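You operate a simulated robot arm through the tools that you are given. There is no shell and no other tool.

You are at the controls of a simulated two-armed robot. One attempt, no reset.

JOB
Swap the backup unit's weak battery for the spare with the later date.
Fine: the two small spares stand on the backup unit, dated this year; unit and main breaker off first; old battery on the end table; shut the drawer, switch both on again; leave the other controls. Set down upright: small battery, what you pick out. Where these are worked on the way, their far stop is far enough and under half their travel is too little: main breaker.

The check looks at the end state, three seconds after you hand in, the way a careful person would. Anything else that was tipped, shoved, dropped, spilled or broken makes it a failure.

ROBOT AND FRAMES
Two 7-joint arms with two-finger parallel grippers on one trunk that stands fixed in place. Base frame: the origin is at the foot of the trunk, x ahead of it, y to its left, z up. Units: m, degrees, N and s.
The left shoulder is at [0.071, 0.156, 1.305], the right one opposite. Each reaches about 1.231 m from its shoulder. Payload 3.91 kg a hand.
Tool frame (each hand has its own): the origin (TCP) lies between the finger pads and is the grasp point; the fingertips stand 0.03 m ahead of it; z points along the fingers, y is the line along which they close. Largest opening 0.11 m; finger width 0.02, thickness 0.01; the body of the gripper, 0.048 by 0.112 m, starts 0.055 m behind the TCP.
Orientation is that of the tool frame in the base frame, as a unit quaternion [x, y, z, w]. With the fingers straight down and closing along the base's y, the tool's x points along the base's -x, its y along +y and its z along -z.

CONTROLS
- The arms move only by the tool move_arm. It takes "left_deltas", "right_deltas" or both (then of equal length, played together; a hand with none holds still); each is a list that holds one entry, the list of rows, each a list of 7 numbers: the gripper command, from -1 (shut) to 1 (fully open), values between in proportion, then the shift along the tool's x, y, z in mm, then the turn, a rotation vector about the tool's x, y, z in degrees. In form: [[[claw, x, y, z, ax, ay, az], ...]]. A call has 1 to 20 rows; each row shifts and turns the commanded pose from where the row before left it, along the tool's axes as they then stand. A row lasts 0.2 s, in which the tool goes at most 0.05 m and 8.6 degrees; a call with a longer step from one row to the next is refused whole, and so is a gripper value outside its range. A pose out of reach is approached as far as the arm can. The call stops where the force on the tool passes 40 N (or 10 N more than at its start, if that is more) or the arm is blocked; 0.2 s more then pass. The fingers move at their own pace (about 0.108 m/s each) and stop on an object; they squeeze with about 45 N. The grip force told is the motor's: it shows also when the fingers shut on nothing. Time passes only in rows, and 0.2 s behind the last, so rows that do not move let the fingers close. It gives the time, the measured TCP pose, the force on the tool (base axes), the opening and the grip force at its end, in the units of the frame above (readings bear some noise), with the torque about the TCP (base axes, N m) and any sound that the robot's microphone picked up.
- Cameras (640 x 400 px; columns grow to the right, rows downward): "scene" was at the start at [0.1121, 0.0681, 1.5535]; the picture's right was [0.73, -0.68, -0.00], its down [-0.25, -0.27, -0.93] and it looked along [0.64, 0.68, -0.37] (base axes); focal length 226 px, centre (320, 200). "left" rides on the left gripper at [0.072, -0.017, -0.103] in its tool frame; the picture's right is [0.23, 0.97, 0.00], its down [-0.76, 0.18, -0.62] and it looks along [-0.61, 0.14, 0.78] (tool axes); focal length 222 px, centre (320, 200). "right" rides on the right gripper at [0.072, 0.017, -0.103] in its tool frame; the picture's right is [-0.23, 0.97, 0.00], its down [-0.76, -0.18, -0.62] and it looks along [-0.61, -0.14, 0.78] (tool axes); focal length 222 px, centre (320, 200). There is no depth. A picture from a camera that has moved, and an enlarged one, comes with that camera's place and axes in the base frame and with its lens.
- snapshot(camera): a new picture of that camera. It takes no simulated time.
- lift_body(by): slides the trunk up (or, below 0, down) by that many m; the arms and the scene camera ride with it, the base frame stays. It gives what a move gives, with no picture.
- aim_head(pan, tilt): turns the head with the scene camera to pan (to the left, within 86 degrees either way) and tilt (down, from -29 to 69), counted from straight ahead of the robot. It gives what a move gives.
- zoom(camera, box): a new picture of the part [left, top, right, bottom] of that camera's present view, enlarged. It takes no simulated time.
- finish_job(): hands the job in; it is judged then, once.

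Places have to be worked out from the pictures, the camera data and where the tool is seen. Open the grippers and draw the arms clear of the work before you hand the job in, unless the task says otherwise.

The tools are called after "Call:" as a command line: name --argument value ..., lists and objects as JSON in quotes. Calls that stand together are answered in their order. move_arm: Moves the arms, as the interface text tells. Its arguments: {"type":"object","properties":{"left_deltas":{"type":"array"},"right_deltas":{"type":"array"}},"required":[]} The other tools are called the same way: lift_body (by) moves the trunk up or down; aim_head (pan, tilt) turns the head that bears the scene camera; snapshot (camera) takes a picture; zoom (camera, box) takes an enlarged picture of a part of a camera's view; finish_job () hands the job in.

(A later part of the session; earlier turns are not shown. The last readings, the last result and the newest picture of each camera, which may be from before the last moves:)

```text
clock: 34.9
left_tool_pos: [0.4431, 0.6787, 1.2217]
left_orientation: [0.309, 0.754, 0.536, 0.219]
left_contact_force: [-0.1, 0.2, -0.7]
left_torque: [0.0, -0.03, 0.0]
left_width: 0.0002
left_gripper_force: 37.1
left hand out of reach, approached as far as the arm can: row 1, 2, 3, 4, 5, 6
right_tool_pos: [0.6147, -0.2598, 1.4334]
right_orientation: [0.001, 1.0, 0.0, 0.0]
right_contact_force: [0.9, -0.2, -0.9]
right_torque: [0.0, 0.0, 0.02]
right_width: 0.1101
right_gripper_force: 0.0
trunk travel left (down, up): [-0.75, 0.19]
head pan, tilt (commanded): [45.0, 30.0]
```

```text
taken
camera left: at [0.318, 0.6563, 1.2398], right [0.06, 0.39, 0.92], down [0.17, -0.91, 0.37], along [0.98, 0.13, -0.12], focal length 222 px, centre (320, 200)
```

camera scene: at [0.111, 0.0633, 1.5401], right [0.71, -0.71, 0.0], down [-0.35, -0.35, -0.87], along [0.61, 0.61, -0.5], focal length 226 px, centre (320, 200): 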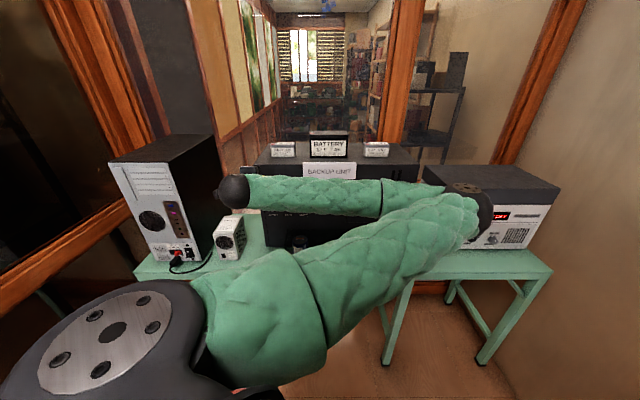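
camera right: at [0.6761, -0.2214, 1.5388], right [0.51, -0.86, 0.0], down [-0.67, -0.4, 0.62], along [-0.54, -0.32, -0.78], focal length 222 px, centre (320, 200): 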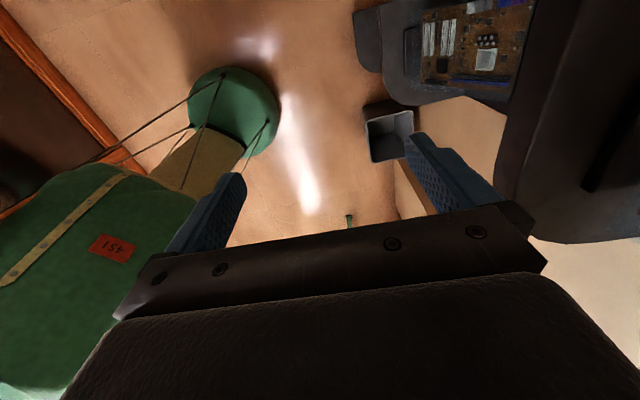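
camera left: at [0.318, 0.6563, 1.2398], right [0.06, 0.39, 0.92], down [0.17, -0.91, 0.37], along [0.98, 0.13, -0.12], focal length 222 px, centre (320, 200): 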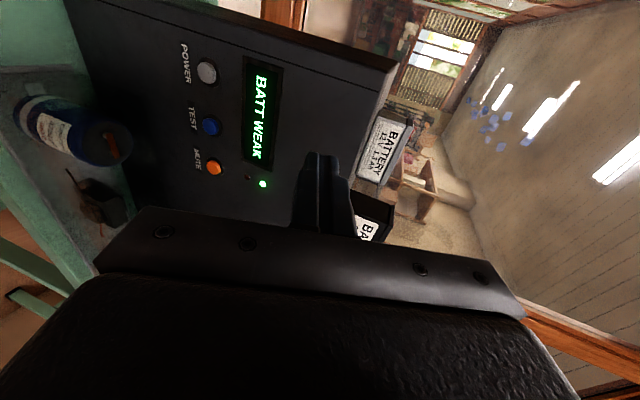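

The arm didn't follow, since the commanded pose is still inside its folded limit. I'll push the command forward toward the standoff point in front of POWER, where the wrist is farther from the shoulder.

Call:
move_arm --left_deltas '[[[-1, 0, 0, 25, 0, 0, 0], [-1, 0, 0, 25, 0, 0, 0], [-1, 0, 0, 20, 0, 0, 0], [-1, 0, 0, 20, 0, 0, 0]]]'

Call:
snapshot --camera "left"

Call:
snapshot --camera "scene"

```text
clock: 35.9
left_tool_pos: [0.4773, 0.7142, 1.2036]
left_orientation: [0.31, 0.755, 0.534, 0.221]
left_contact_force: [0.6, 0.5, -0.7]
left_torque: [0.03, 0.0, -0.02]
left_width: 0.0003
left_gripper_force: 37.5
left hand out of reach, approached as far as the arm can: row 3, 4
right_tool_pos: [0.6155, -0.258, 1.4345]
right_orientation: [0.0, 1.0, 0.0, 0.0]
right_contact_force: [0.5, 0.4, -0.3]
right_torque: [0.01, 0.02, 0.0]
right_width: 0.11
right_gripper_force: 0.0
trunk travel left (down, up): [-0.75, 0.19]
head pan, tilt (commanded): [45.0, 30.0]
```

```text
taken
camera left: at [0.3523, 0.6916, 1.223], right [0.07, 0.39, 0.92], down [0.17, -0.91, 0.37], along [0.98, 0.13, -0.13], focal length 222 px, centre (320, 200)
```

left: 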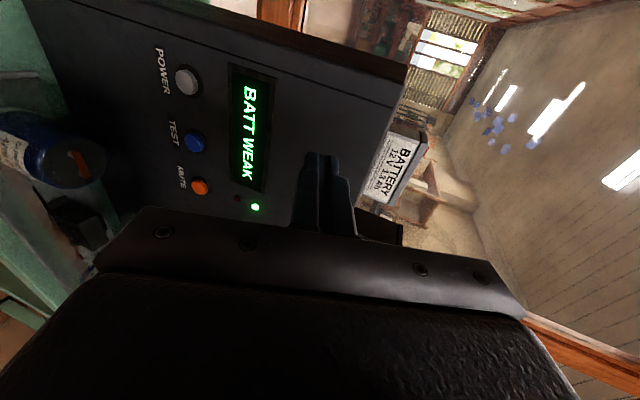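

```text
taken
camera scene: at [0.1125, 0.0645, 1.5401], right [0.71, -0.71, 0.0], down [-0.35, -0.35, -0.87], along [0.61, 0.61, -0.5], focal length 226 px, centre (320, 200)
```

scene: 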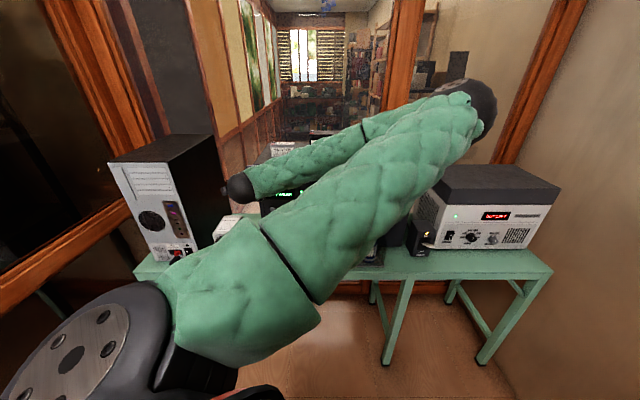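

Rows out of reach are simply dropped, and this roll of the wrist is poor for reaching forward. I'll back off, bring the fingers down again, and turn the hand so it can tilt toward the panel in its more natural direction.

Call:
move_arm --left_deltas '[[[-1, 0, 0, -25, 0, 0, 0], [-1, 0, 0, -25, 0, 0, 0], [-1, 0, 5, -15, 8.5, 0, 0], [-1, 0, 5, -10, 8.5, 0, 0], [-1, 0, 5, 0, 8.5, 0, 0], [-1, 0, 0, 0, 8.5, 0, 0], [-1, 0, 0, 0, 8.5, 0, 0], [-1, 0, 0, 0, 8.5, 0, 0], [-1, 0, 0, 0, 8.5, 0, 0], [-1, 0, 0, 0, 8.5, 0, 0], [-1, 0, 0, 0, 2.8, 0, 0]]]'

```text
clock: 38.3
left_tool_pos: [0.4306, 0.669, 1.2449]
left_orientation: [0.379, 0.925, -0.001, -0.001]
left_contact_force: [0.3, 0.3, 0.3]
left_torque: [-0.01, 0.0, 0.02]
left_width: 0.0001
left_gripper_force: 38.1
right_tool_pos: [0.6149, -0.2593, 1.4342]
right_orientation: [0.0, 1.0, 0.0, 0.0]
right_contact_force: [0.3, 0.3, 0.1]
right_torque: [0.0, 0.0, -0.01]
right_width: 0.1101
right_gripper_force: 0.0
trunk travel left (down, up): [-0.75, 0.19]
head pan, tilt (commanded): [45.0, 30.0]
```

Fingers are straight down again, about 15 cm in front of the panel. I'll rotate the hand 90° and then tilt the fingers forward by about 42° toward the panel.

Call:
move_arm --left_deltas '[[[-1, 0, 0, -3, 0, 0, -8.2], [-1, 0, 0, -3, 0, 0, -8.2], [-1, 0, 0, 0, 0, 0, -8.2], [-1, 0, 0, 0, 0, 0, -8.2], [-1, 0, 0, 0, 0, 0, -8.2], [-1, 0, 0, 0, 0, 0, -8.2], [-1, 0, 0, 0, 0, 0, -8.2], [-1, 0, 0, 0, 0, 0, -8.2], [-1, 0, 0, 0, 0, 0, -8.2], [-1, 0, 0, 0, 0, 0, -8.2], [-1, 0, 0, 0, 0, 0, -8.2], [-1, 0, 0, 0, 0, -8.5, 0], [-1, 0, 0, 0, 0, -8.5, 0], [-1, 0, 0, 0, 0, -8.5, 0], [-1, 0, 0, 0, 0, -8.5, 0], [-1, 0, 0, 0, 0, -8.5, 0]]]'

Call:
snapshot --camera "left"

Call:
snapshot --camera "scene"

```text
clock: 41.7
left_tool_pos: [0.4318, 0.6657, 1.2498]
left_orientation: [-0.362, 0.859, 0.142, 0.334]
left_contact_force: [-0.2, -0.3, -0.5]
left_torque: [0.0, -0.02, 0.03]
left_width: 0.0001
left_gripper_force: 37.4
right_tool_pos: [0.615, -0.2597, 1.4331]
right_orientation: [0.0, 1.0, 0.0, 0.0]
right_contact_force: [0.2, 0.1, 0.0]
right_torque: [-0.01, -0.01, 0.03]
right_width: 0.1099
right_gripper_force: 0.1
trunk travel left (down, up): [-0.75, 0.19]
head pan, tilt (commanded): [45.0, 30.0]
```

```text
taken
camera left: at [0.3568, 0.5675, 1.2778], right [-0.81, 0.56, -0.15], down [-0.03, 0.22, 0.97], along [0.58, 0.8, -0.16], focal length 222 px, centre (320, 200)
```

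left: 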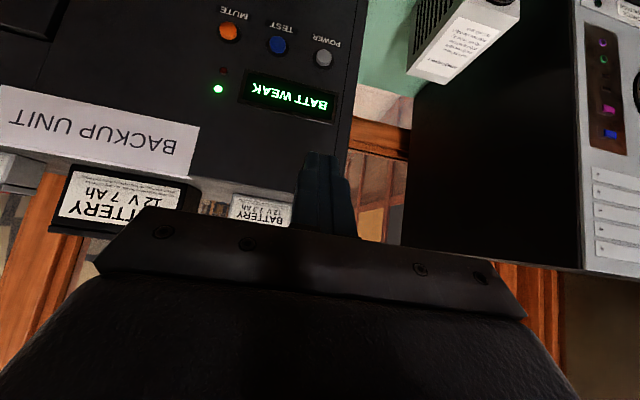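

```text
taken
camera scene: at [0.1121, 0.0637, 1.5401], right [0.71, -0.71, 0.0], down [-0.35, -0.35, -0.87], along [0.61, 0.61, -0.5], focal length 226 px, centre (320, 200)
```

scene: 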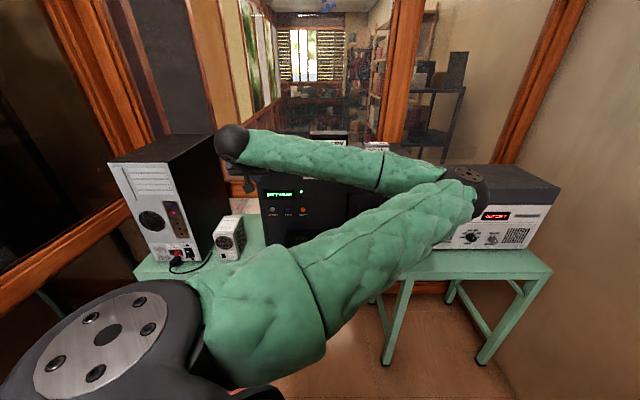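

The hand now points at the panel at about 47° below level, and the view (upside-down) shows POWER just ahead. I'll move to a standoff with the fingertips about 3 cm in front of POWER.

Call:
move_arm --left_deltas '[[[-1, 9.7, 0, 35, 0, 0, 0], [-1, 9.7, 0, 35, 0, 0, 0], [-1, 9.7, 0, 35, 0, 0, 0], [-1, 9.7, 0, 35, 0, 0, 0], [-1, 9.7, 0, 35, 0, 0, 0], [-1, 9.7, 0, 35, 0, 0, 0]]]'

Call:
snapshot --camera "left"

Call:
snapshot --camera "scene"

```text
clock: 43.1
left_tool_pos: [0.5016, 0.7406, 1.0546]
left_orientation: [-0.361, 0.859, 0.141, 0.334]
left_contact_force: [-0.3, 0.3, -0.1]
left_torque: [-0.03, 0.01, -0.02]
left_width: 0.0001
left_gripper_force: 37.2
right_tool_pos: [0.6148, -0.2579, 1.4339]
right_orientation: [0.001, 1.0, 0.0, 0.0]
right_contact_force: [-0.3, 0.7, -0.2]
right_torque: [0.02, 0.03, -0.03]
right_width: 0.1099
right_gripper_force: 0.1
trunk travel left (down, up): [-0.75, 0.19]
head pan, tilt (commanded): [45.0, 30.0]
```

```text
taken
camera left: at [0.4264, 0.6407, 1.0832], right [-0.81, 0.56, -0.15], down [-0.03, 0.23, 0.97], along [0.58, 0.8, -0.17], focal length 222 px, centre (320, 200)
```

left: 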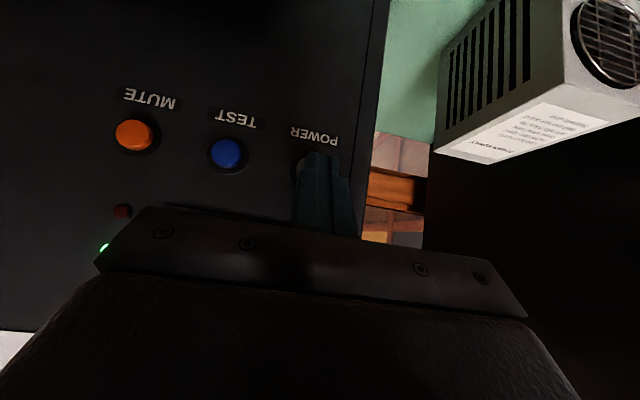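

```text
taken
camera scene: at [0.1129, 0.065, 1.5401], right [0.71, -0.71, 0.0], down [-0.35, -0.35, -0.87], along [0.61, 0.61, -0.5], focal length 226 px, centre (320, 200)
```

scene: 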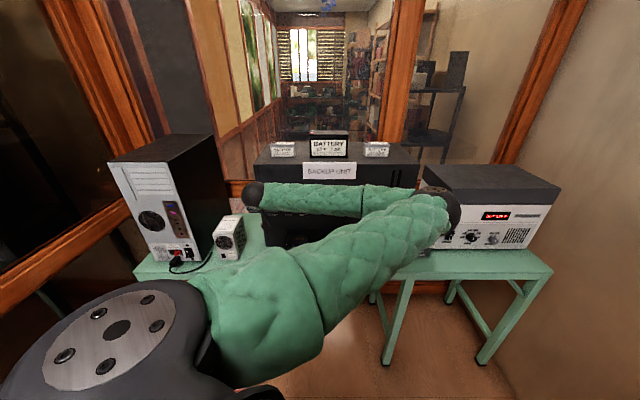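

The fingertips line up with POWER (hidden just behind them; TEST and MUTE are well to the side). I'll press straight into the panel in small steps and watch force and sound.

Call:
move_arm --left_deltas '[[[-1, -7.4, -0.1, 6.8, 0, 0, 0], [-1, -7.4, -0.1, 6.8, 0, 0, 0], [-1, -3.0, 0, 2.7, 0, 0, 0], [-1, -2.2, 0, 2.0, 0, 0, 0]]]'

Call:
snapshot --camera "left"

```text
clock: 44.1
left_tool_pos: [0.5211, 0.7591, 1.056]
left_orientation: [-0.361, 0.86, 0.139, 0.334]
left_contact_force: [-1.7, -2.6, 1.2]
left_torque: [-0.05, -0.01, -0.04]
left_width: 0.0
left_gripper_force: 37.2
right_tool_pos: [0.6143, -0.259, 1.433]
right_orientation: [0.0, 1.0, 0.0, 0.0]
right_contact_force: [-0.2, 0.3, -0.2]
right_torque: [0.0, -0.01, 0.0]
right_width: 0.1101
right_gripper_force: 0.0
trunk travel left (down, up): [-0.75, 0.19]
head pan, tilt (commanded): [45.0, 30.0]
heard: click
```

```text
taken
camera left: at [0.4449, 0.659, 1.0834], right [-0.81, 0.56, -0.15], down [-0.03, 0.22, 0.97], along [0.58, 0.8, -0.17], focal length 222 px, centre (320, 200)
```

left: 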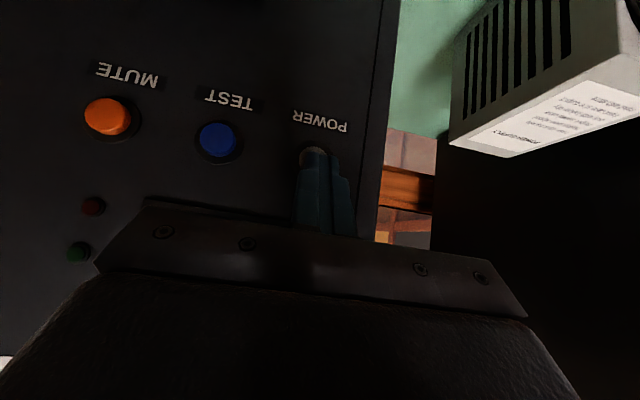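

A click was heard and the green LED is now dark: the unit is off. I'll back the left hand away from the panel and raise it, then check the display.

Call:
move_arm --left_deltas '[[[-1, 14.8, 0.2, -13.6, 0, 0, 0], [-1, 22, 0.3, -20, 0, 0, 0], [-1, 22, 0.3, -20, 0, 0, 0], [-1, 0, 0, 0, 0, 0, 0]]]'

Call:
snapshot --camera "left"

Call:
snapshot --camera "scene"

```text
clock: 45.1
left_tool_pos: [0.4641, 0.7012, 1.0541]
left_orientation: [-0.361, 0.859, 0.14, 0.335]
left_contact_force: [-1.5, -0.1, -0.3]
left_torque: [0.0, -0.01, 0.02]
left_width: 0.0
left_gripper_force: 37.6
right_tool_pos: [0.6149, -0.2589, 1.4336]
right_orientation: [0.0, 1.0, 0.0, -0.001]
right_contact_force: [0.2, 0.0, -0.7]
right_torque: [-0.03, 0.01, 0.02]
right_width: 0.1103
right_gripper_force: 0.1
trunk travel left (down, up): [-0.75, 0.19]
head pan, tilt (commanded): [45.0, 30.0]
```

```text
taken
camera left: at [0.3877, 0.6019, 1.0815], right [-0.81, 0.56, -0.15], down [-0.03, 0.22, 0.97], along [0.58, 0.8, -0.17], focal length 222 px, centre (320, 200)
```

left: 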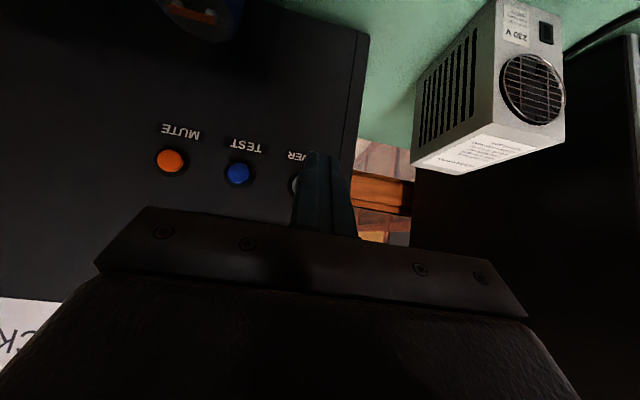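

```text
taken
camera scene: at [0.1126, 0.0646, 1.54], right [0.71, -0.71, 0.0], down [-0.35, -0.35, -0.87], along [0.61, 0.61, -0.5], focal length 226 px, centre (320, 200)
```

scene: 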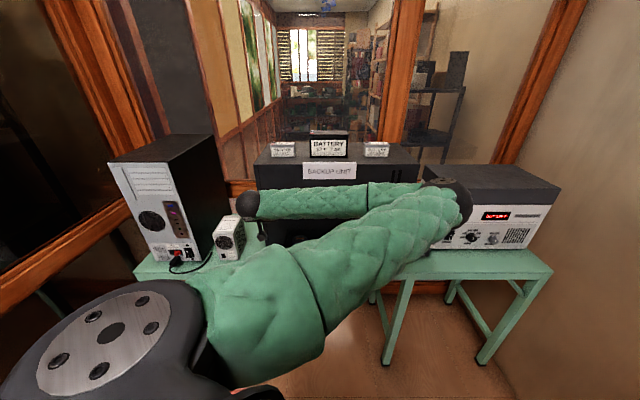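

The unit's display is dark now. I'll raise the left hand clear, up and back to fingers-down, and check the spare batteries from the head camera.

Call:
move_arm --left_deltas '[[[0, -27.1, 0, -29.5, 0, 0, 0], [0, -27.1, 0, -29.5, 0, 0, 0], [0, -27.1, 0, -29.5, 0, 0, 0], [0, -27.1, 0, -29.5, 0, 0, 0], [0, -27.1, 0, -29.5, 0, 0, 0], [0, -27.1, 0, -29.5, 0, 0, 0], [0, -27.1, 0, -29.5, 0, 0, 0], [0, -27.1, 0, -29.5, 0, 0, 0], [0, -27.1, 0, -29.5, 0, 0, 0], [0, -27.1, 0, -29.5, 0, 0, 0], [0, -20, 0, -22, 0, 0, 0], [0, 0, 0, 0, 0, 8.5, 0], [0, 0, 0, 0, 0, 8.5, 0], [0, 0, 0, 0, 0, 8.5, 0], [0, 0, 0, 0, 0, 8.5, 0], [0, 0, 0, 0, 0, 8.5, 0]]]'

Call:
snapshot --camera "left"

Call:
snapshot --camera "scene"

```text
clock: 48.5
left_tool_pos: [0.4641, 0.705, 1.4832]
left_orientation: [-0.388, 0.922, 0.0, -0.001]
left_contact_force: [0.0, 1.6, -0.9]
left_torque: [-0.01, 0.0, -0.04]
left_width: 0.0549
left_gripper_force: 0.1
right_tool_pos: [0.6159, -0.2579, 1.434]
right_orientation: [0.0, 1.0, 0.0, -0.002]
right_contact_force: [0.3, 0.3, -0.7]
right_torque: [0.02, -0.01, 0.01]
right_width: 0.1099
right_gripper_force: 0.2
trunk travel left (down, up): [-0.75, 0.19]
head pan, tilt (commanded): [45.0, 30.0]
```

```text
taken
camera left: at [0.4251, 0.6417, 1.5884], right [-0.86, 0.52, 0.0], down [0.41, 0.67, 0.62], along [0.32, 0.53, -0.78], focal length 222 px, centre (320, 200)
```

left: 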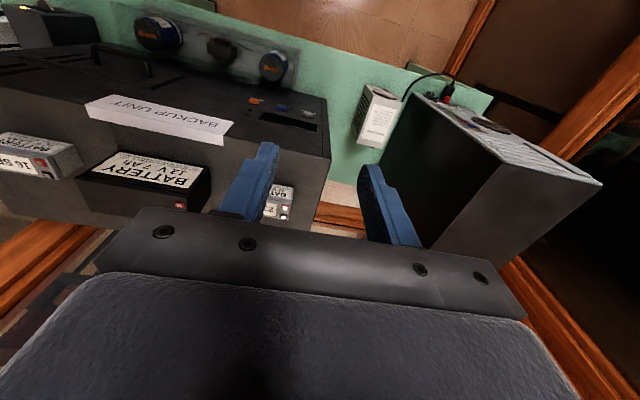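

```text
taken
camera scene: at [0.1131, 0.0656, 1.54], right [0.71, -0.71, 0.0], down [-0.35, -0.35, -0.87], along [0.61, 0.61, -0.5], focal length 226 px, centre (320, 200)
```

scene: 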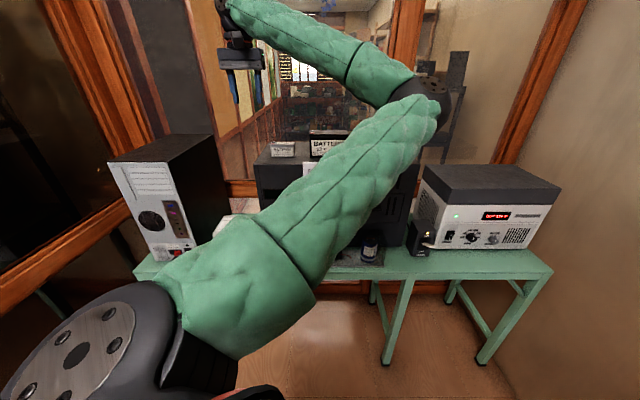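

The spares are undisturbed and the left hand is high and clear. Now I'll bring the right hand toward the main breaker (lever tip near (0.94, 0.24, 0.91)), turning it to face the bench, and stop at a standoff.

Call:
move_arm --right_deltas '[[[1, -15, 28, 27, 0, 0, 0], [1, -15, 28, 27, 0, 0, 0], [1, -15, 28, 27, 0, 0, 0], [1, -15, 28, 27, 0, 0, 0], [1, -15, 28, 27, 0, 0, 0], [1, -15, 28, 27, 0, 0, 0], [1, -15, 28, 27, 0, 0, 0], [1, -15, 28, 27, 0, 0, 0], [1, -15, 28, 27, 0, 0, 0], [1, -15, 28, 27, 0, 0, 0], [1, 0, 0, 0, 0, 0, -7.5], [1, 0, 0, 0, 0, 0, -7.5], [1, 0, 0, 0, 0, 0, -7.5], [1, 0, 0, 0, 0, 0, -7.5], [1, 0, 0, 0, 0, 0, -7.5], [1, 0, 0, 0, 0, 0, -7.5]]]'

Call:
snapshot --camera "right"

Call:
snapshot --camera "scene"

```text
clock: 51.9
left_tool_pos: [0.4644, 0.7045, 1.485]
left_orientation: [-0.387, 0.922, 0.0, 0.0]
left_contact_force: [0.1, 0.7, 0.7]
left_torque: [0.0, 0.0, 0.01]
left_width: 0.0549
left_gripper_force: 0.0
right_tool_pos: [0.7636, 0.0205, 1.1631]
right_orientation: [-0.384, 0.923, 0.0, 0.0]
right_contact_force: [-0.1, 0.8, 0.4]
right_torque: [0.0, 0.0, 0.03]
right_width: 0.1101
right_gripper_force: 0.1
trunk travel left (down, up): [-0.75, 0.19]
head pan, tilt (commanded): [45.0, 30.0]
```

```text
taken
camera right: at [0.6989, -0.018, 1.2669], right [-0.53, 0.85, 0.0], down [0.66, 0.41, 0.62], along [0.53, 0.33, -0.78], focal length 222 px, centre (320, 200)
```

right: 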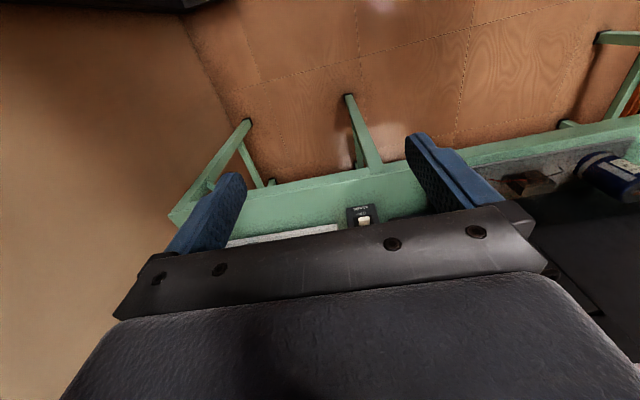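

```text
taken
camera scene: at [0.1124, 0.0642, 1.5401], right [0.71, -0.71, 0.0], down [-0.35, -0.35, -0.87], along [0.61, 0.61, -0.5], focal length 226 px, centre (320, 200)
```

scene: 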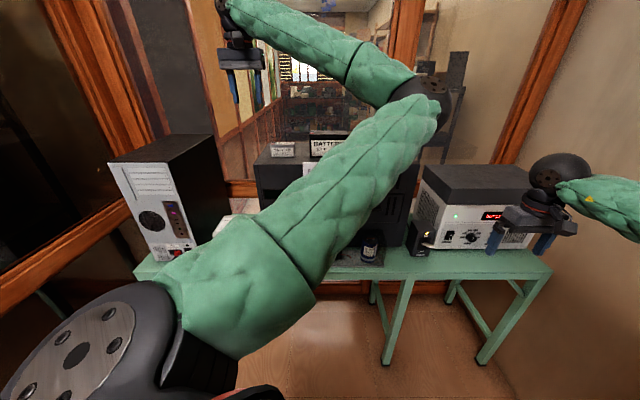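

The breaker is in view between the fingers. I'll narrow the opening and tilt the fingers forward toward the breaker for a proper look.

Call:
move_arm --right_deltas '[[[-0.3, 0, 0, 0, 0, -8.5, 0], [-0.3, 0, 0, 0, 0, -8.5, 0], [-0.3, 0, 0, 0, 0, -8.5, 0], [-0.3, 0, 0, 0, 0, -8.5, 0], [-0.3, 0, 0, 0, 0, -8.5, 0], [-0.3, 0, 0, 0, 0, -8.5, 0]]]'

Call:
snapshot --camera "right"

Call:
zoom --camera "scene" --box '[360, 200, 460, 280]'

```text
clock: 53.3
left_tool_pos: [0.4648, 0.7027, 1.4855]
left_orientation: [-0.388, 0.922, 0.0, 0.0]
left_contact_force: [0.0, -0.3, 0.4]
left_torque: [-0.01, -0.02, -0.01]
left_width: 0.055
left_gripper_force: 0.1
right_tool_pos: [0.764, 0.0208, 1.165]
right_orientation: [-0.346, 0.833, 0.166, 0.398]
right_contact_force: [0.2, 0.3, 0.3]
right_torque: [-0.01, 0.02, -0.02]
right_width: 0.0385
right_gripper_force: 0.1
trunk travel left (down, up): [-0.75, 0.19]
head pan, tilt (commanded): [45.0, 30.0]
```

```text
taken
camera right: at [0.6606, -0.0563, 1.1736], right [-0.59, 0.79, 0.18], down [0.12, -0.13, 0.98], along [0.8, 0.6, -0.02], focal length 222 px, centre (320, 200)
```

right: 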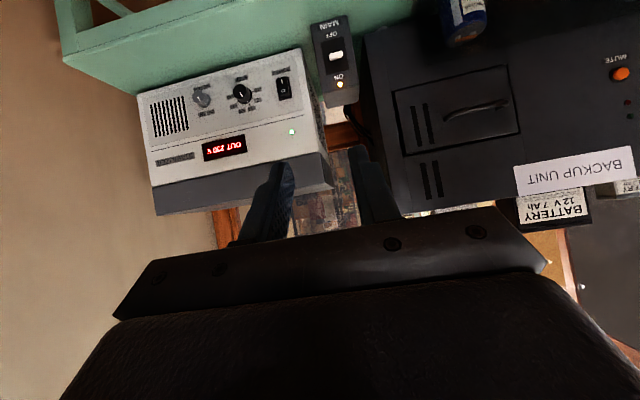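

```text
5.00 times, centred on (410, 240) of scene
camera zoom: at [0.1122, 0.0634, 1.5402], right [0.71, -0.71, 0.0], down [-0.35, -0.35, -0.87], along [0.61, 0.61, -0.5], focal length 1128 px, centre (-130, 0)
```

zoom: 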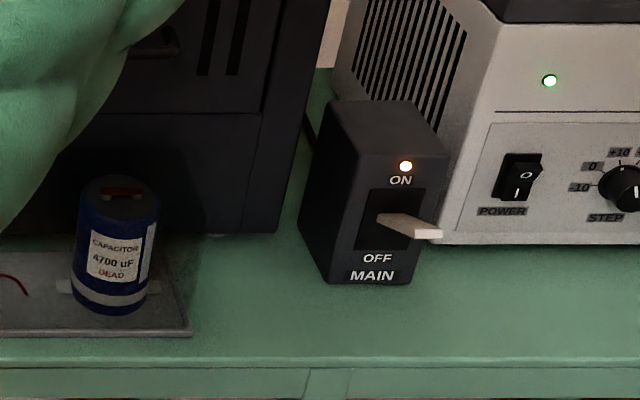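

I now have a clear view of breaker, stabilizer and drawer. I'll zoom in on the breaker lever and the drawer handle for measurements.

Call:
zoom --camera "right" --box '[290, 0, 390, 110]'

Call:
zoom --camera "right" --box '[350, 20, 640, 230]'

```text
3.64 times, centred on (340, 55) of right
camera zoom: at [0.6606, -0.0563, 1.1736], right [-0.59, 0.79, 0.18], down [0.12, -0.13, 0.98], along [0.8, 0.6, -0.02], focal length 808 px, centre (247, 727)
```

zoom: 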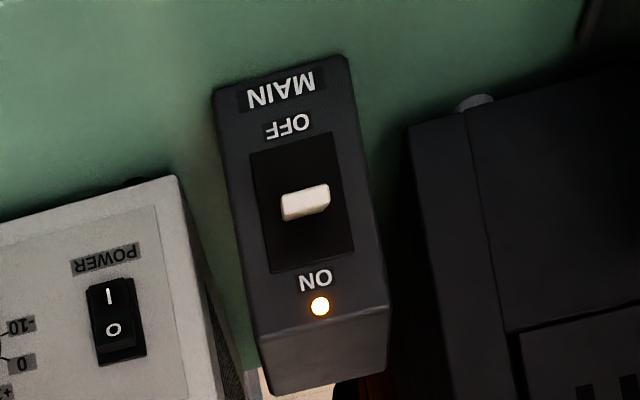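

```text
1.90 times, centred on (495, 125) of right
camera zoom: at [0.6606, -0.0563, 1.1736], right [-0.59, 0.79, 0.18], down [0.12, -0.13, 0.98], along [0.8, 0.6, -0.02], focal length 423 px, centre (-13, 343)
```

zoom: 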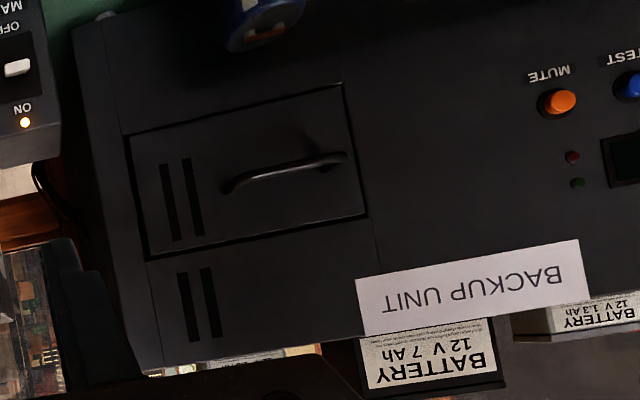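

From both cameras, the lever tip is at about (0.928, 0.239, 0.917) pointing up (ON), with its pivot near (0.964, 0.276, 0.886). I'll bring the open fingers to a standoff 5 cm short of the lever, straddling it sideways.

Call:
move_arm --right_deltas '[[[-0.09, 2.8, 4.6, 41, 0, 0, 0], [-0.09, 2.8, 4.6, 41, 0, 0, 0], [-0.09, 2.8, 4.6, 41, 0, 0, 0], [-0.09, 2.8, 4.6, 41, 0, 0, 0], [-0.09, 2.8, 4.6, 41, 0, 0, 0], [-0.09, 2.8, 4.6, 41, 0, 0, 0], [-0.09, 2.8, 4.6, 41, 0, 0, 0], [-0.09, 2.8, 4.4, 41, 0, 0, 0]]]'

Call:
snapshot --camera "right"

Call:
zoom --camera "scene" --box '[360, 180, 500, 290]'

```text
clock: 55.1
left_tool_pos: [0.4657, 0.7044, 1.4851]
left_orientation: [-0.388, 0.922, 0.0, -0.001]
left_contact_force: [0.0, -0.2, -0.5]
left_torque: [0.0, 0.01, 0.0]
left_width: 0.0549
left_gripper_force: 0.1
right_tool_pos: [0.9069, 0.2168, 0.9409]
right_orientation: [-0.345, 0.835, 0.164, 0.397]
right_contact_force: [0.5, -0.2, 0.3]
right_torque: [-0.02, 0.01, -0.03]
right_width: 0.0498
right_gripper_force: 0.1
trunk travel left (down, up): [-0.75, 0.19]
head pan, tilt (commanded): [45.0, 30.0]
```

```text
taken
camera right: at [0.8047, 0.1397, 0.9496], right [-0.59, 0.79, 0.18], down [0.12, -0.13, 0.98], along [0.8, 0.6, -0.02], focal length 222 px, centre (320, 200)
```

right: 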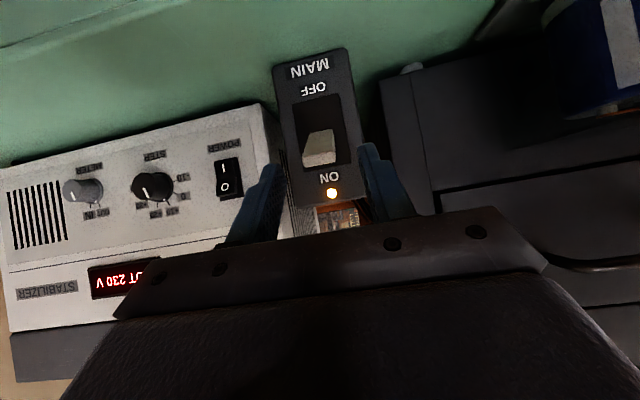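

```text
3.64 times, centred on (430, 235) of scene
camera zoom: at [0.1131, 0.0654, 1.54], right [0.71, -0.71, 0.0], down [-0.35, -0.35, -0.87], along [0.61, 0.61, -0.5], focal length 820 px, centre (-80, 73)
```

zoom: 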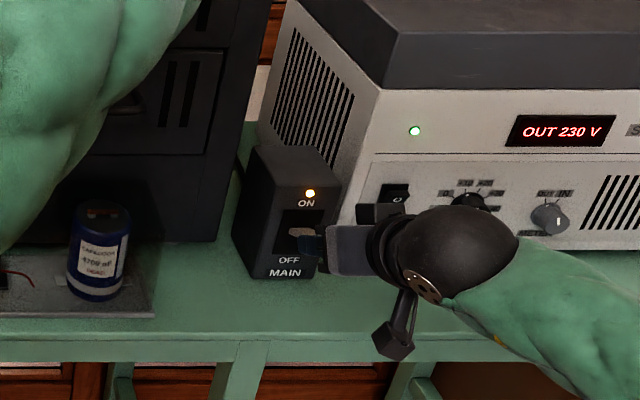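

The lever sits centered between the fingertips. I'll advance 5 cm along the finger direction and then close on the lever's sides.

Call:
move_arm --right_deltas '[[[-0.09, 0, 0, 18, 0, 0, 0], [-0.09, 0, 0, 18, 0, 0, 0], [-0.09, 0, 0, 12, 0, 0, 0], [-0.09, 0, 0, 0, 0, 0, 0]]]'

Call:
snapshot --camera "right"

Call:
zoom --camera "scene" --box '[360, 180, 500, 290]'

```text
clock: 56.1
left_tool_pos: [0.4639, 0.7037, 1.4849]
left_orientation: [-0.388, 0.922, 0.0, 0.0]
left_contact_force: [0.2, -0.1, 0.1]
left_torque: [0.0, 0.04, 0.01]
left_width: 0.055
left_gripper_force: 0.1
right_tool_pos: [0.9358, 0.2433, 0.912]
right_orientation: [-0.345, 0.834, 0.165, 0.398]
right_contact_force: [-0.2, 0.2, 0.4]
right_torque: [0.02, -0.01, -0.02]
right_width: 0.0501
right_gripper_force: 0.0
trunk travel left (down, up): [-0.75, 0.19]
head pan, tilt (commanded): [45.0, 30.0]
```

```text
taken
camera right: at [0.8325, 0.1667, 0.9209], right [-0.59, 0.79, 0.18], down [0.12, -0.13, 0.98], along [0.8, 0.6, -0.02], focal length 222 px, centre (320, 200)
```

right: 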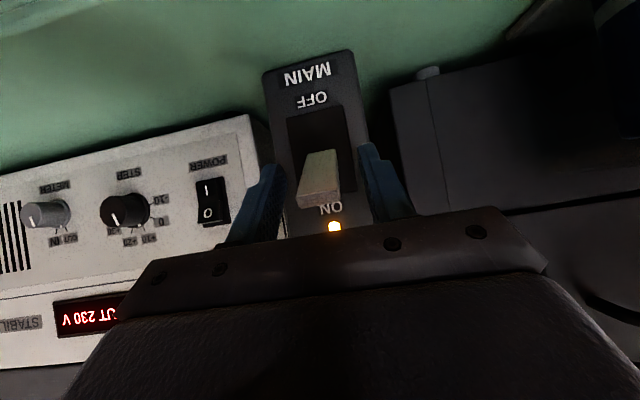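

```text
3.64 times, centred on (430, 235) of scene
camera zoom: at [0.1126, 0.0646, 1.5401], right [0.71, -0.71, 0.0], down [-0.35, -0.35, -0.87], along [0.61, 0.61, -0.5], focal length 820 px, centre (-80, 73)
```

zoom: 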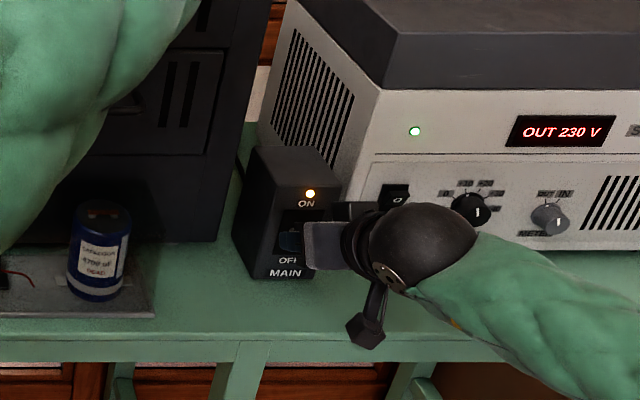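

The lever is between the pads. I'll close the fingers on it and check the grip before moving.

Call:
move_arm --right_deltas '[[[-1, 0, 0, 0, 0, 0, 0], [-1, 0, 0, 0, 0, 0, 0]]]'

```text
clock: 56.7
left_tool_pos: [0.4652, 0.7038, 1.4848]
left_orientation: [-0.388, 0.922, 0.0, -0.001]
left_contact_force: [-0.1, -0.3, -0.1]
left_torque: [-0.02, -0.03, 0.0]
left_width: 0.0551
left_gripper_force: 0.0
right_tool_pos: [0.9358, 0.2427, 0.9105]
right_orientation: [-0.345, 0.834, 0.165, 0.398]
right_contact_force: [3.4, -1.2, 0.0]
right_torque: [0.1, -0.1, 0.29]
right_width: 0.024
right_gripper_force: 44.8
trunk travel left (down, up): [-0.75, 0.19]
head pan, tilt (commanded): [45.0, 30.0]
```

Gripped on the lever (24 mm). I'll swing it down along its arc to OFF.

Call:
move_arm --right_deltas '[[[-1, 6, 0, 1.7, 0, 0, 0], [-1, 6, 0, 1.8, 0, 0, 0], [-1, 5.5, 0, 3.4, 0, 0, 0], [-1, 5.6, 0, 3.4, 0, 0, 0], [-1, 4.5, 0, 4.7, 0, 0, 0], [-1, 4.5, 0, 4.7, 0, 0, 0], [-1, 3.1, 0, 5.7, 0, 0, 0], [-1, 3.2, 0, 5.8, 0, 0, 0], [-1, 1.3, 0, 2.4, 0, 0, 0], [-1, 1.3, 0, 2.3, 0, 0, 0]]]'

Call:
snapshot --camera "right"

Call:
zoom --camera "scene" --box '[360, 180, 500, 290]'

```text
clock: 58.2
left_tool_pos: [0.4615, 0.7014, 1.487]
left_orientation: [-0.387, 0.922, 0.0, 0.001]
left_contact_force: [0.2, 0.0, 0.1]
left_torque: [0.0, -0.01, -0.01]
left_width: 0.0549
left_gripper_force: 0.1
right_tool_pos: [0.9289, 0.2373, 0.8697]
right_orientation: [-0.345, 0.834, 0.164, 0.398]
right_contact_force: [-15.2, -19.3, 11.9]
right_torque: [1.29, 0.01, 0.63]
right_width: 0.024
right_gripper_force: 45.2
trunk travel left (down, up): [-0.75, 0.19]
head pan, tilt (commanded): [45.0, 30.0]
stopped in row 7 (right hand): the force on the tool passed its limit at 63 N (the readings are from after the stop); the commanded pose is now the measured one
```

```text
taken
camera right: at [0.8269, 0.1602, 0.8794], right [-0.59, 0.79, 0.18], down [0.12, -0.13, 0.98], along [0.8, 0.6, -0.02], focal length 222 px, centre (320, 200)
```

right: 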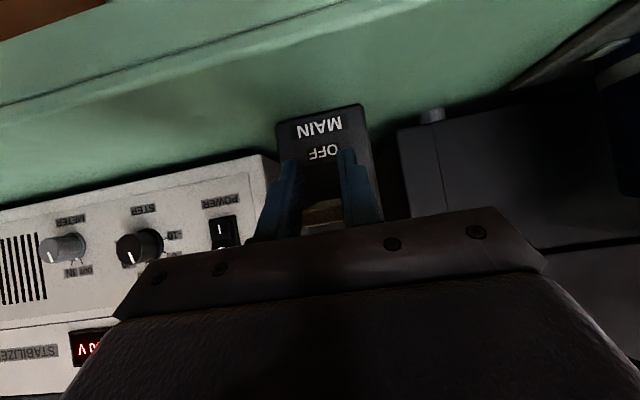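

```text
3.64 times, centred on (430, 235) of scene
camera zoom: at [0.1096, 0.0623, 1.5402], right [0.71, -0.71, 0.0], down [-0.35, -0.35, -0.87], along [0.61, 0.61, -0.5], focal length 820 px, centre (-80, 73)
```

zoom: 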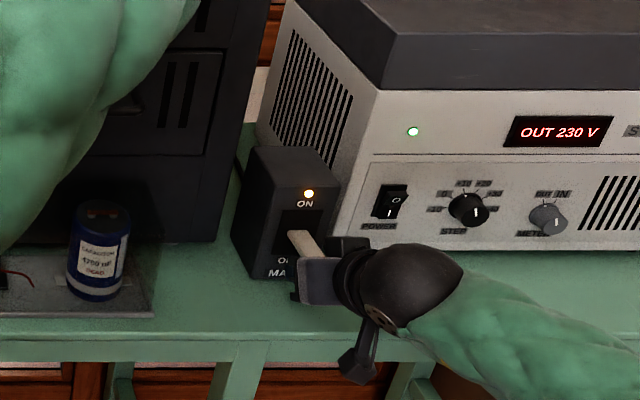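

The lever has come down past the middle but the breaker lamp still glows; the stop came from pushing too far inward on the arc. I'll continue straight down in small steps without the inward component.

Call:
move_arm --right_deltas '[[[-1, 4.0, 0, -1.0, 0, 0, 0], [-1, 3.1, 0, 2.5, 0, 0, 0], [-1, 3.1, 0, 2.5, 0, 0, 0], [-1, 3.1, 0, 2.5, 0, 0, 0]]]'

Call:
zoom --camera "scene" --box '[360, 180, 500, 290]'

```text
clock: 59.2
left_tool_pos: [0.4635, 0.7032, 1.4851]
left_orientation: [-0.387, 0.922, 0.0, 0.0]
left_contact_force: [-0.8, -0.1, -0.2]
left_torque: [-0.02, 0.03, 0.02]
left_width: 0.0552
left_gripper_force: 0.1
right_tool_pos: [0.9277, 0.2359, 0.8542]
right_orientation: [-0.346, 0.834, 0.165, 0.397]
right_contact_force: [9.0, -4.7, 16.2]
right_torque: [0.85, -0.58, 0.25]
right_width: 0.0237
right_gripper_force: 44.9
trunk travel left (down, up): [-0.75, 0.19]
head pan, tilt (commanded): [45.0, 30.0]
```

```text
3.64 times, centred on (430, 235) of scene
camera zoom: at [0.1114, 0.0635, 1.5402], right [0.71, -0.71, 0.0], down [-0.35, -0.35, -0.87], along [0.61, 0.61, -0.5], focal length 820 px, centre (-80, 73)
```

zoom: 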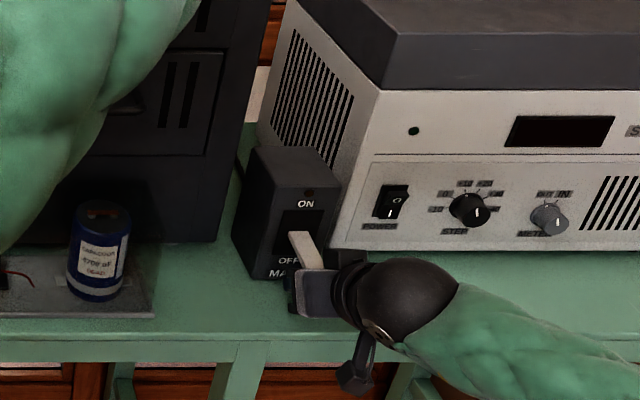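

The breaker lamp and stabilizer display are now off. I'll press a few more millimetres to make sure the lever is at its far stop.

Call:
move_arm --right_deltas '[[[-1, 2.0, 0, 2.0, 0, 0, 0], [-1, 2.0, 0, 2.0, 0, 0, 0], [-1, 2.0, 0, 2.0, 0, 0, 0]]]'

Call:
zoom --camera "scene" --box '[360, 180, 500, 290]'

Call:
snapshot --camera "right"

```text
clock: 60.0
left_tool_pos: [0.4641, 0.7024, 1.4846]
left_orientation: [-0.388, 0.922, 0.0, 0.001]
left_contact_force: [-0.5, -0.4, -0.5]
left_torque: [0.0, -0.01, 0.03]
left_width: 0.0551
left_gripper_force: 0.0
right_tool_pos: [0.9295, 0.2376, 0.8468]
right_orientation: [-0.345, 0.835, 0.164, 0.397]
right_contact_force: [12.3, -6.2, 16.7]
right_torque: [0.85, -0.52, 0.22]
right_width: 0.024
right_gripper_force: 44.8
trunk travel left (down, up): [-0.75, 0.19]
head pan, tilt (commanded): [45.0, 30.0]
```

```text
3.64 times, centred on (430, 235) of scene
camera zoom: at [0.1117, 0.0634, 1.5402], right [0.71, -0.71, 0.0], down [-0.35, -0.35, -0.87], along [0.61, 0.61, -0.5], focal length 820 px, centre (-80, 73)
```

zoom: 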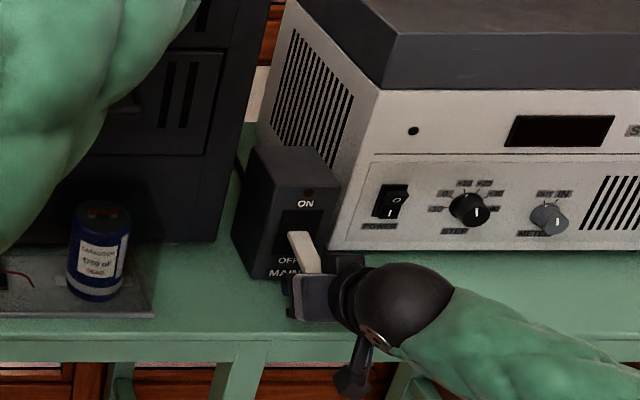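

```text
taken
camera right: at [0.8266, 0.1599, 0.8563], right [-0.59, 0.79, 0.18], down [0.12, -0.13, 0.98], along [0.8, 0.6, -0.02], focal length 222 px, centre (320, 200)
```

right: 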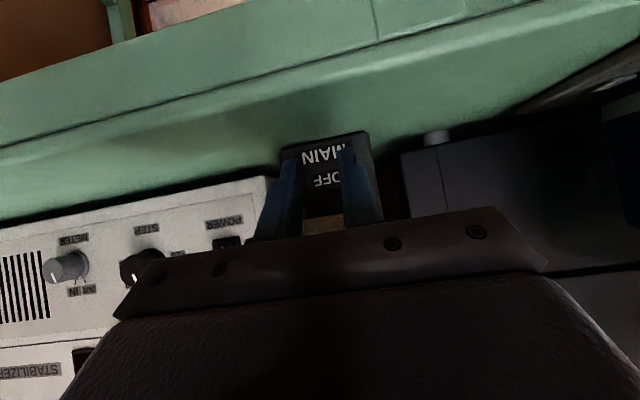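

The main is off and the lever is down at OFF. I'll open the fingers and withdraw along the approach line.

Call:
move_arm --right_deltas '[[[-0.09, 0, 0, 0, 0, 0, 0], [-0.09, 0, 0, 0, 0, 0, 0], [-0.09, 0, 0, -20, 0, 0, 0], [-0.09, 0, 0, -25, 0, 0, 0], [-0.09, 0, 0, -30, 0, 0, 0], [-0.09, -10, 0, -35, 0, 0, 0], [-0.09, -10, 0, -35, 0, 0, 0]]]'

Call:
snapshot --camera "right"

Call:
zoom --camera "scene" --box '[360, 180, 500, 290]'

```text
clock: 61.6
left_tool_pos: [0.4629, 0.7037, 1.4863]
left_orientation: [-0.386, 0.922, 0.001, 0.0]
left_contact_force: [-0.2, -0.2, 0.2]
left_torque: [0.02, -0.02, -0.02]
left_width: 0.055
left_gripper_force: 0.1
right_tool_pos: [0.86, 0.1671, 0.9547]
right_orientation: [-0.346, 0.834, 0.165, 0.396]
right_contact_force: [0.2, -0.9, 0.6]
right_torque: [-0.01, -0.01, 0.01]
right_width: 0.0499
right_gripper_force: 0.1
trunk travel left (down, up): [-0.75, 0.19]
head pan, tilt (commanded): [45.0, 30.0]
```

```text
taken
camera right: at [0.7575, 0.0899, 0.9642], right [-0.59, 0.79, 0.18], down [0.12, -0.13, 0.98], along [0.8, 0.6, -0.02], focal length 222 px, centre (320, 200)
```

right: 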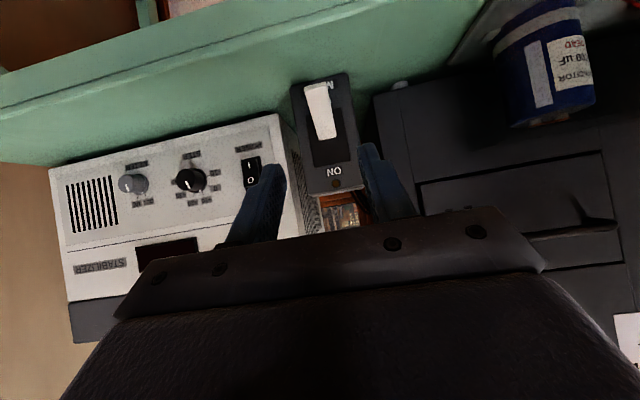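

```text
3.64 times, centred on (430, 235) of scene
camera zoom: at [0.1115, 0.0638, 1.5401], right [0.71, -0.71, 0.0], down [-0.35, -0.35, -0.87], along [0.61, 0.61, -0.5], focal length 820 px, centre (-80, 73)
```

zoom: 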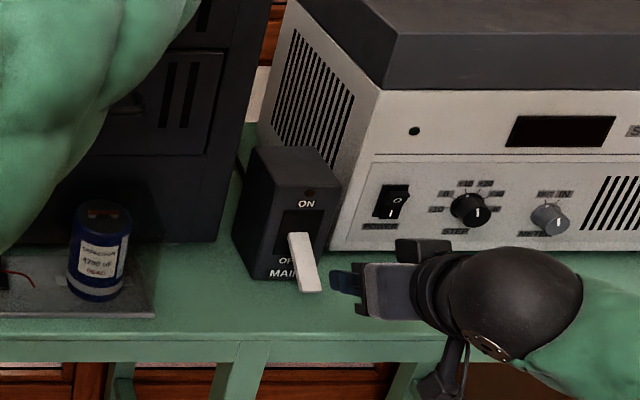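

The lever rests fully down at OFF. Next is the drawer: I'll take the right hand back and up a little so its camera sees the drawer handle fully.

Call:
move_arm --right_deltas '[[[-0.09, -25, 0, -30, 0, 0, 0], [-0.09, -25, 0, -30, 0, 0, 0], [-0.09, -25, 10, -30, 0, 0, 0], [-0.09, -25, 20, -30, 0, 0, 0], [-0.09, -10, 30, -30, 0, 0, 0], [-0.09, -10, 30, -20, 0, 0, 0], [-0.09, -10, 30, -10, 0, 0, 0]]]'

Call:
snapshot --camera "right"

Call:
snapshot --camera "scene"

```text
clock: 63.2
left_tool_pos: [0.464, 0.7045, 1.4843]
left_orientation: [-0.387, 0.922, 0.0, 0.0]
left_contact_force: [-0.2, -0.3, -0.5]
left_torque: [0.01, 0.0, -0.02]
left_width: 0.0548
left_gripper_force: 0.0
right_tool_pos: [0.7316, 0.2109, 1.1667]
right_orientation: [-0.346, 0.834, 0.164, 0.397]
right_contact_force: [0.3, 0.3, 0.1]
right_torque: [-0.02, 0.0, 0.02]
right_width: 0.05
right_gripper_force: 0.2
trunk travel left (down, up): [-0.75, 0.19]
head pan, tilt (commanded): [45.0, 30.0]
```

```text
taken
camera right: at [0.6297, 0.1345, 1.1772], right [-0.59, 0.79, 0.17], down [0.12, -0.13, 0.98], along [0.8, 0.6, -0.02], focal length 222 px, centre (320, 200)
```

right: 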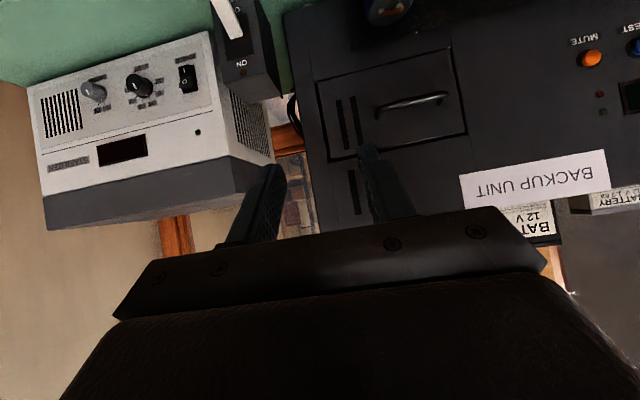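

```text
taken
camera scene: at [0.1119, 0.0654, 1.5401], right [0.71, -0.71, 0.0], down [-0.35, -0.35, -0.87], along [0.61, 0.61, -0.5], focal length 226 px, centre (320, 200)
```

scene: 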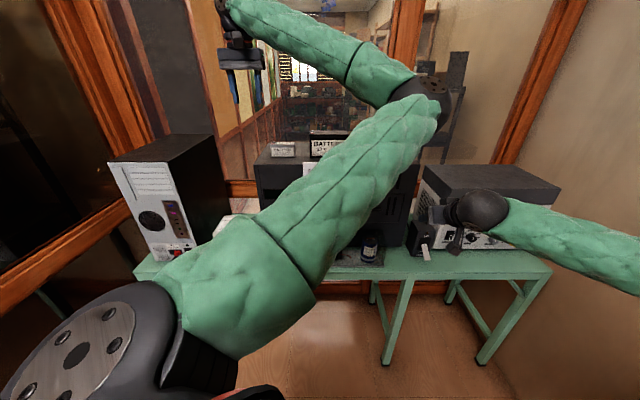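

Call:
zoom --camera "right" --box '[300, 30, 480, 170]'

```text
2.86 times, centred on (390, 100) of right
camera zoom: at [0.6297, 0.1345, 1.1772], right [-0.59, 0.79, 0.17], down [0.12, -0.13, 0.98], along [0.8, 0.6, -0.02], focal length 635 px, centre (120, 486)
```

zoom: 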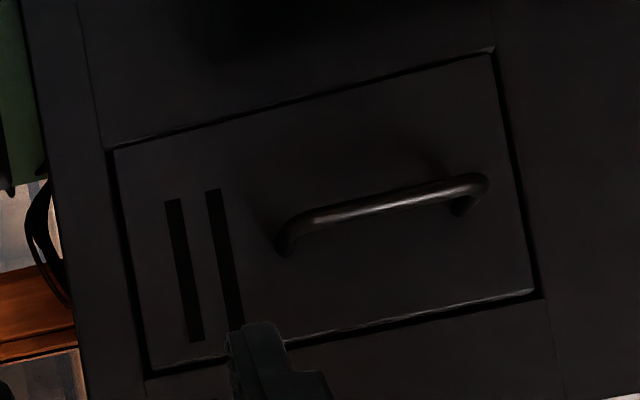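

I'll triangulate the handle using the left camera too, which sees it from the other side.

Call:
zoom --camera "left" --box '[0, 0, 240, 150]'

```text
2.67 times, centred on (120, 75) of left
camera zoom: at [0.424, 0.6415, 1.5885], right [-0.85, 0.52, 0.0], down [0.41, 0.67, 0.62], along [0.32, 0.53, -0.78], focal length 592 px, centre (853, 533)
```

zoom: 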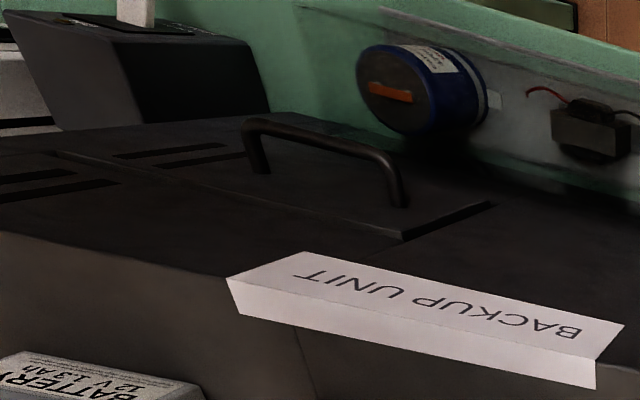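

The handle bar runs from about (0.765, 0.504) to (0.831, 0.441) at z≈1.05, standing 4 cm off the panel. I'll roll the right hand 90° so the fingers close vertically around the bar, and level it somewhat, staying back.

Call:
move_arm --right_deltas '[[[-0.2, 0, 0, 0, 0, 0, 8.2], [-0.2, 0, 0, 0, 0, 0, 8.2], [-0.2, 0, 0, 0, 0, 0, 8.2], [-0.2, 0, 0, 0, 0, 0, 8.2], [-0.2, 0, 0, 0, 0, 0, 8.2], [-0.2, 0, 0, 0, 0, 0, 8.2], [-0.2, 0, 0, 0, 0, 0, 8.2], [-0.2, 0, 0, 0, 0, 0, 8.2], [-0.2, 0, 0, 0, 0, 0, 8.2], [-0.2, 0, 0, 0, 0, 0, 8.2], [-0.2, 0, 0, 0, 0, 0, 8.0], [-0.2, 0, 0, 0, -8.5, 0, 0], [-0.2, 0, 0, 0, -8.5, 0, 0]]]'

Call:
snapshot --camera "right"

Call:
snapshot --camera "scene"

```text
clock: 66.0
left_tool_pos: [0.4643, 0.7037, 1.4852]
left_orientation: [-0.388, 0.922, 0.0, 0.0]
left_contact_force: [0.5, 0.0, -0.8]
left_torque: [-0.02, -0.01, 0.03]
left_width: 0.0552
left_gripper_force: 0.0
right_tool_pos: [0.7322, 0.2118, 1.1673]
right_orientation: [0.317, 0.766, 0.516, 0.214]
right_contact_force: [-0.3, -0.5, 0.0]
right_torque: [-0.02, 0.0, 0.01]
right_width: 0.044
right_gripper_force: 0.1
trunk travel left (down, up): [-0.75, 0.19]
head pan, tilt (commanded): [45.0, 30.0]
```

```text
taken
camera right: at [0.6167, 0.1995, 1.2227], right [0.42, 0.1, 0.9], down [0.08, -0.99, 0.07], along [0.9, 0.05, -0.43], focal length 222 px, centre (320, 200)
```

right: 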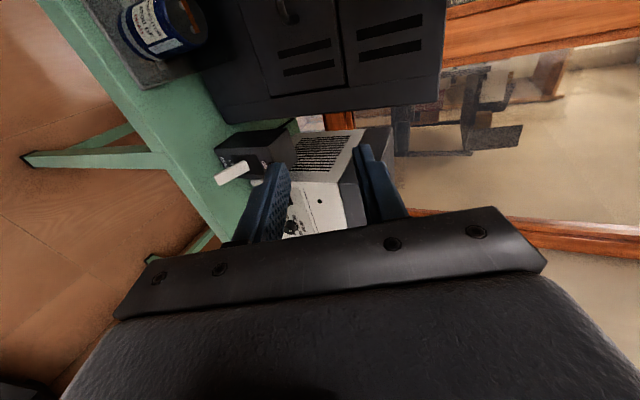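

```text
taken
camera scene: at [0.1126, 0.0642, 1.5402], right [0.71, -0.71, 0.0], down [-0.35, -0.35, -0.87], along [0.61, 0.61, -0.5], focal length 226 px, centre (320, 200)
```

scene: 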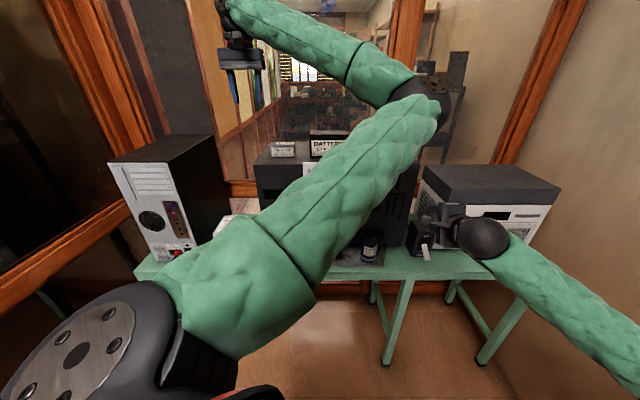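

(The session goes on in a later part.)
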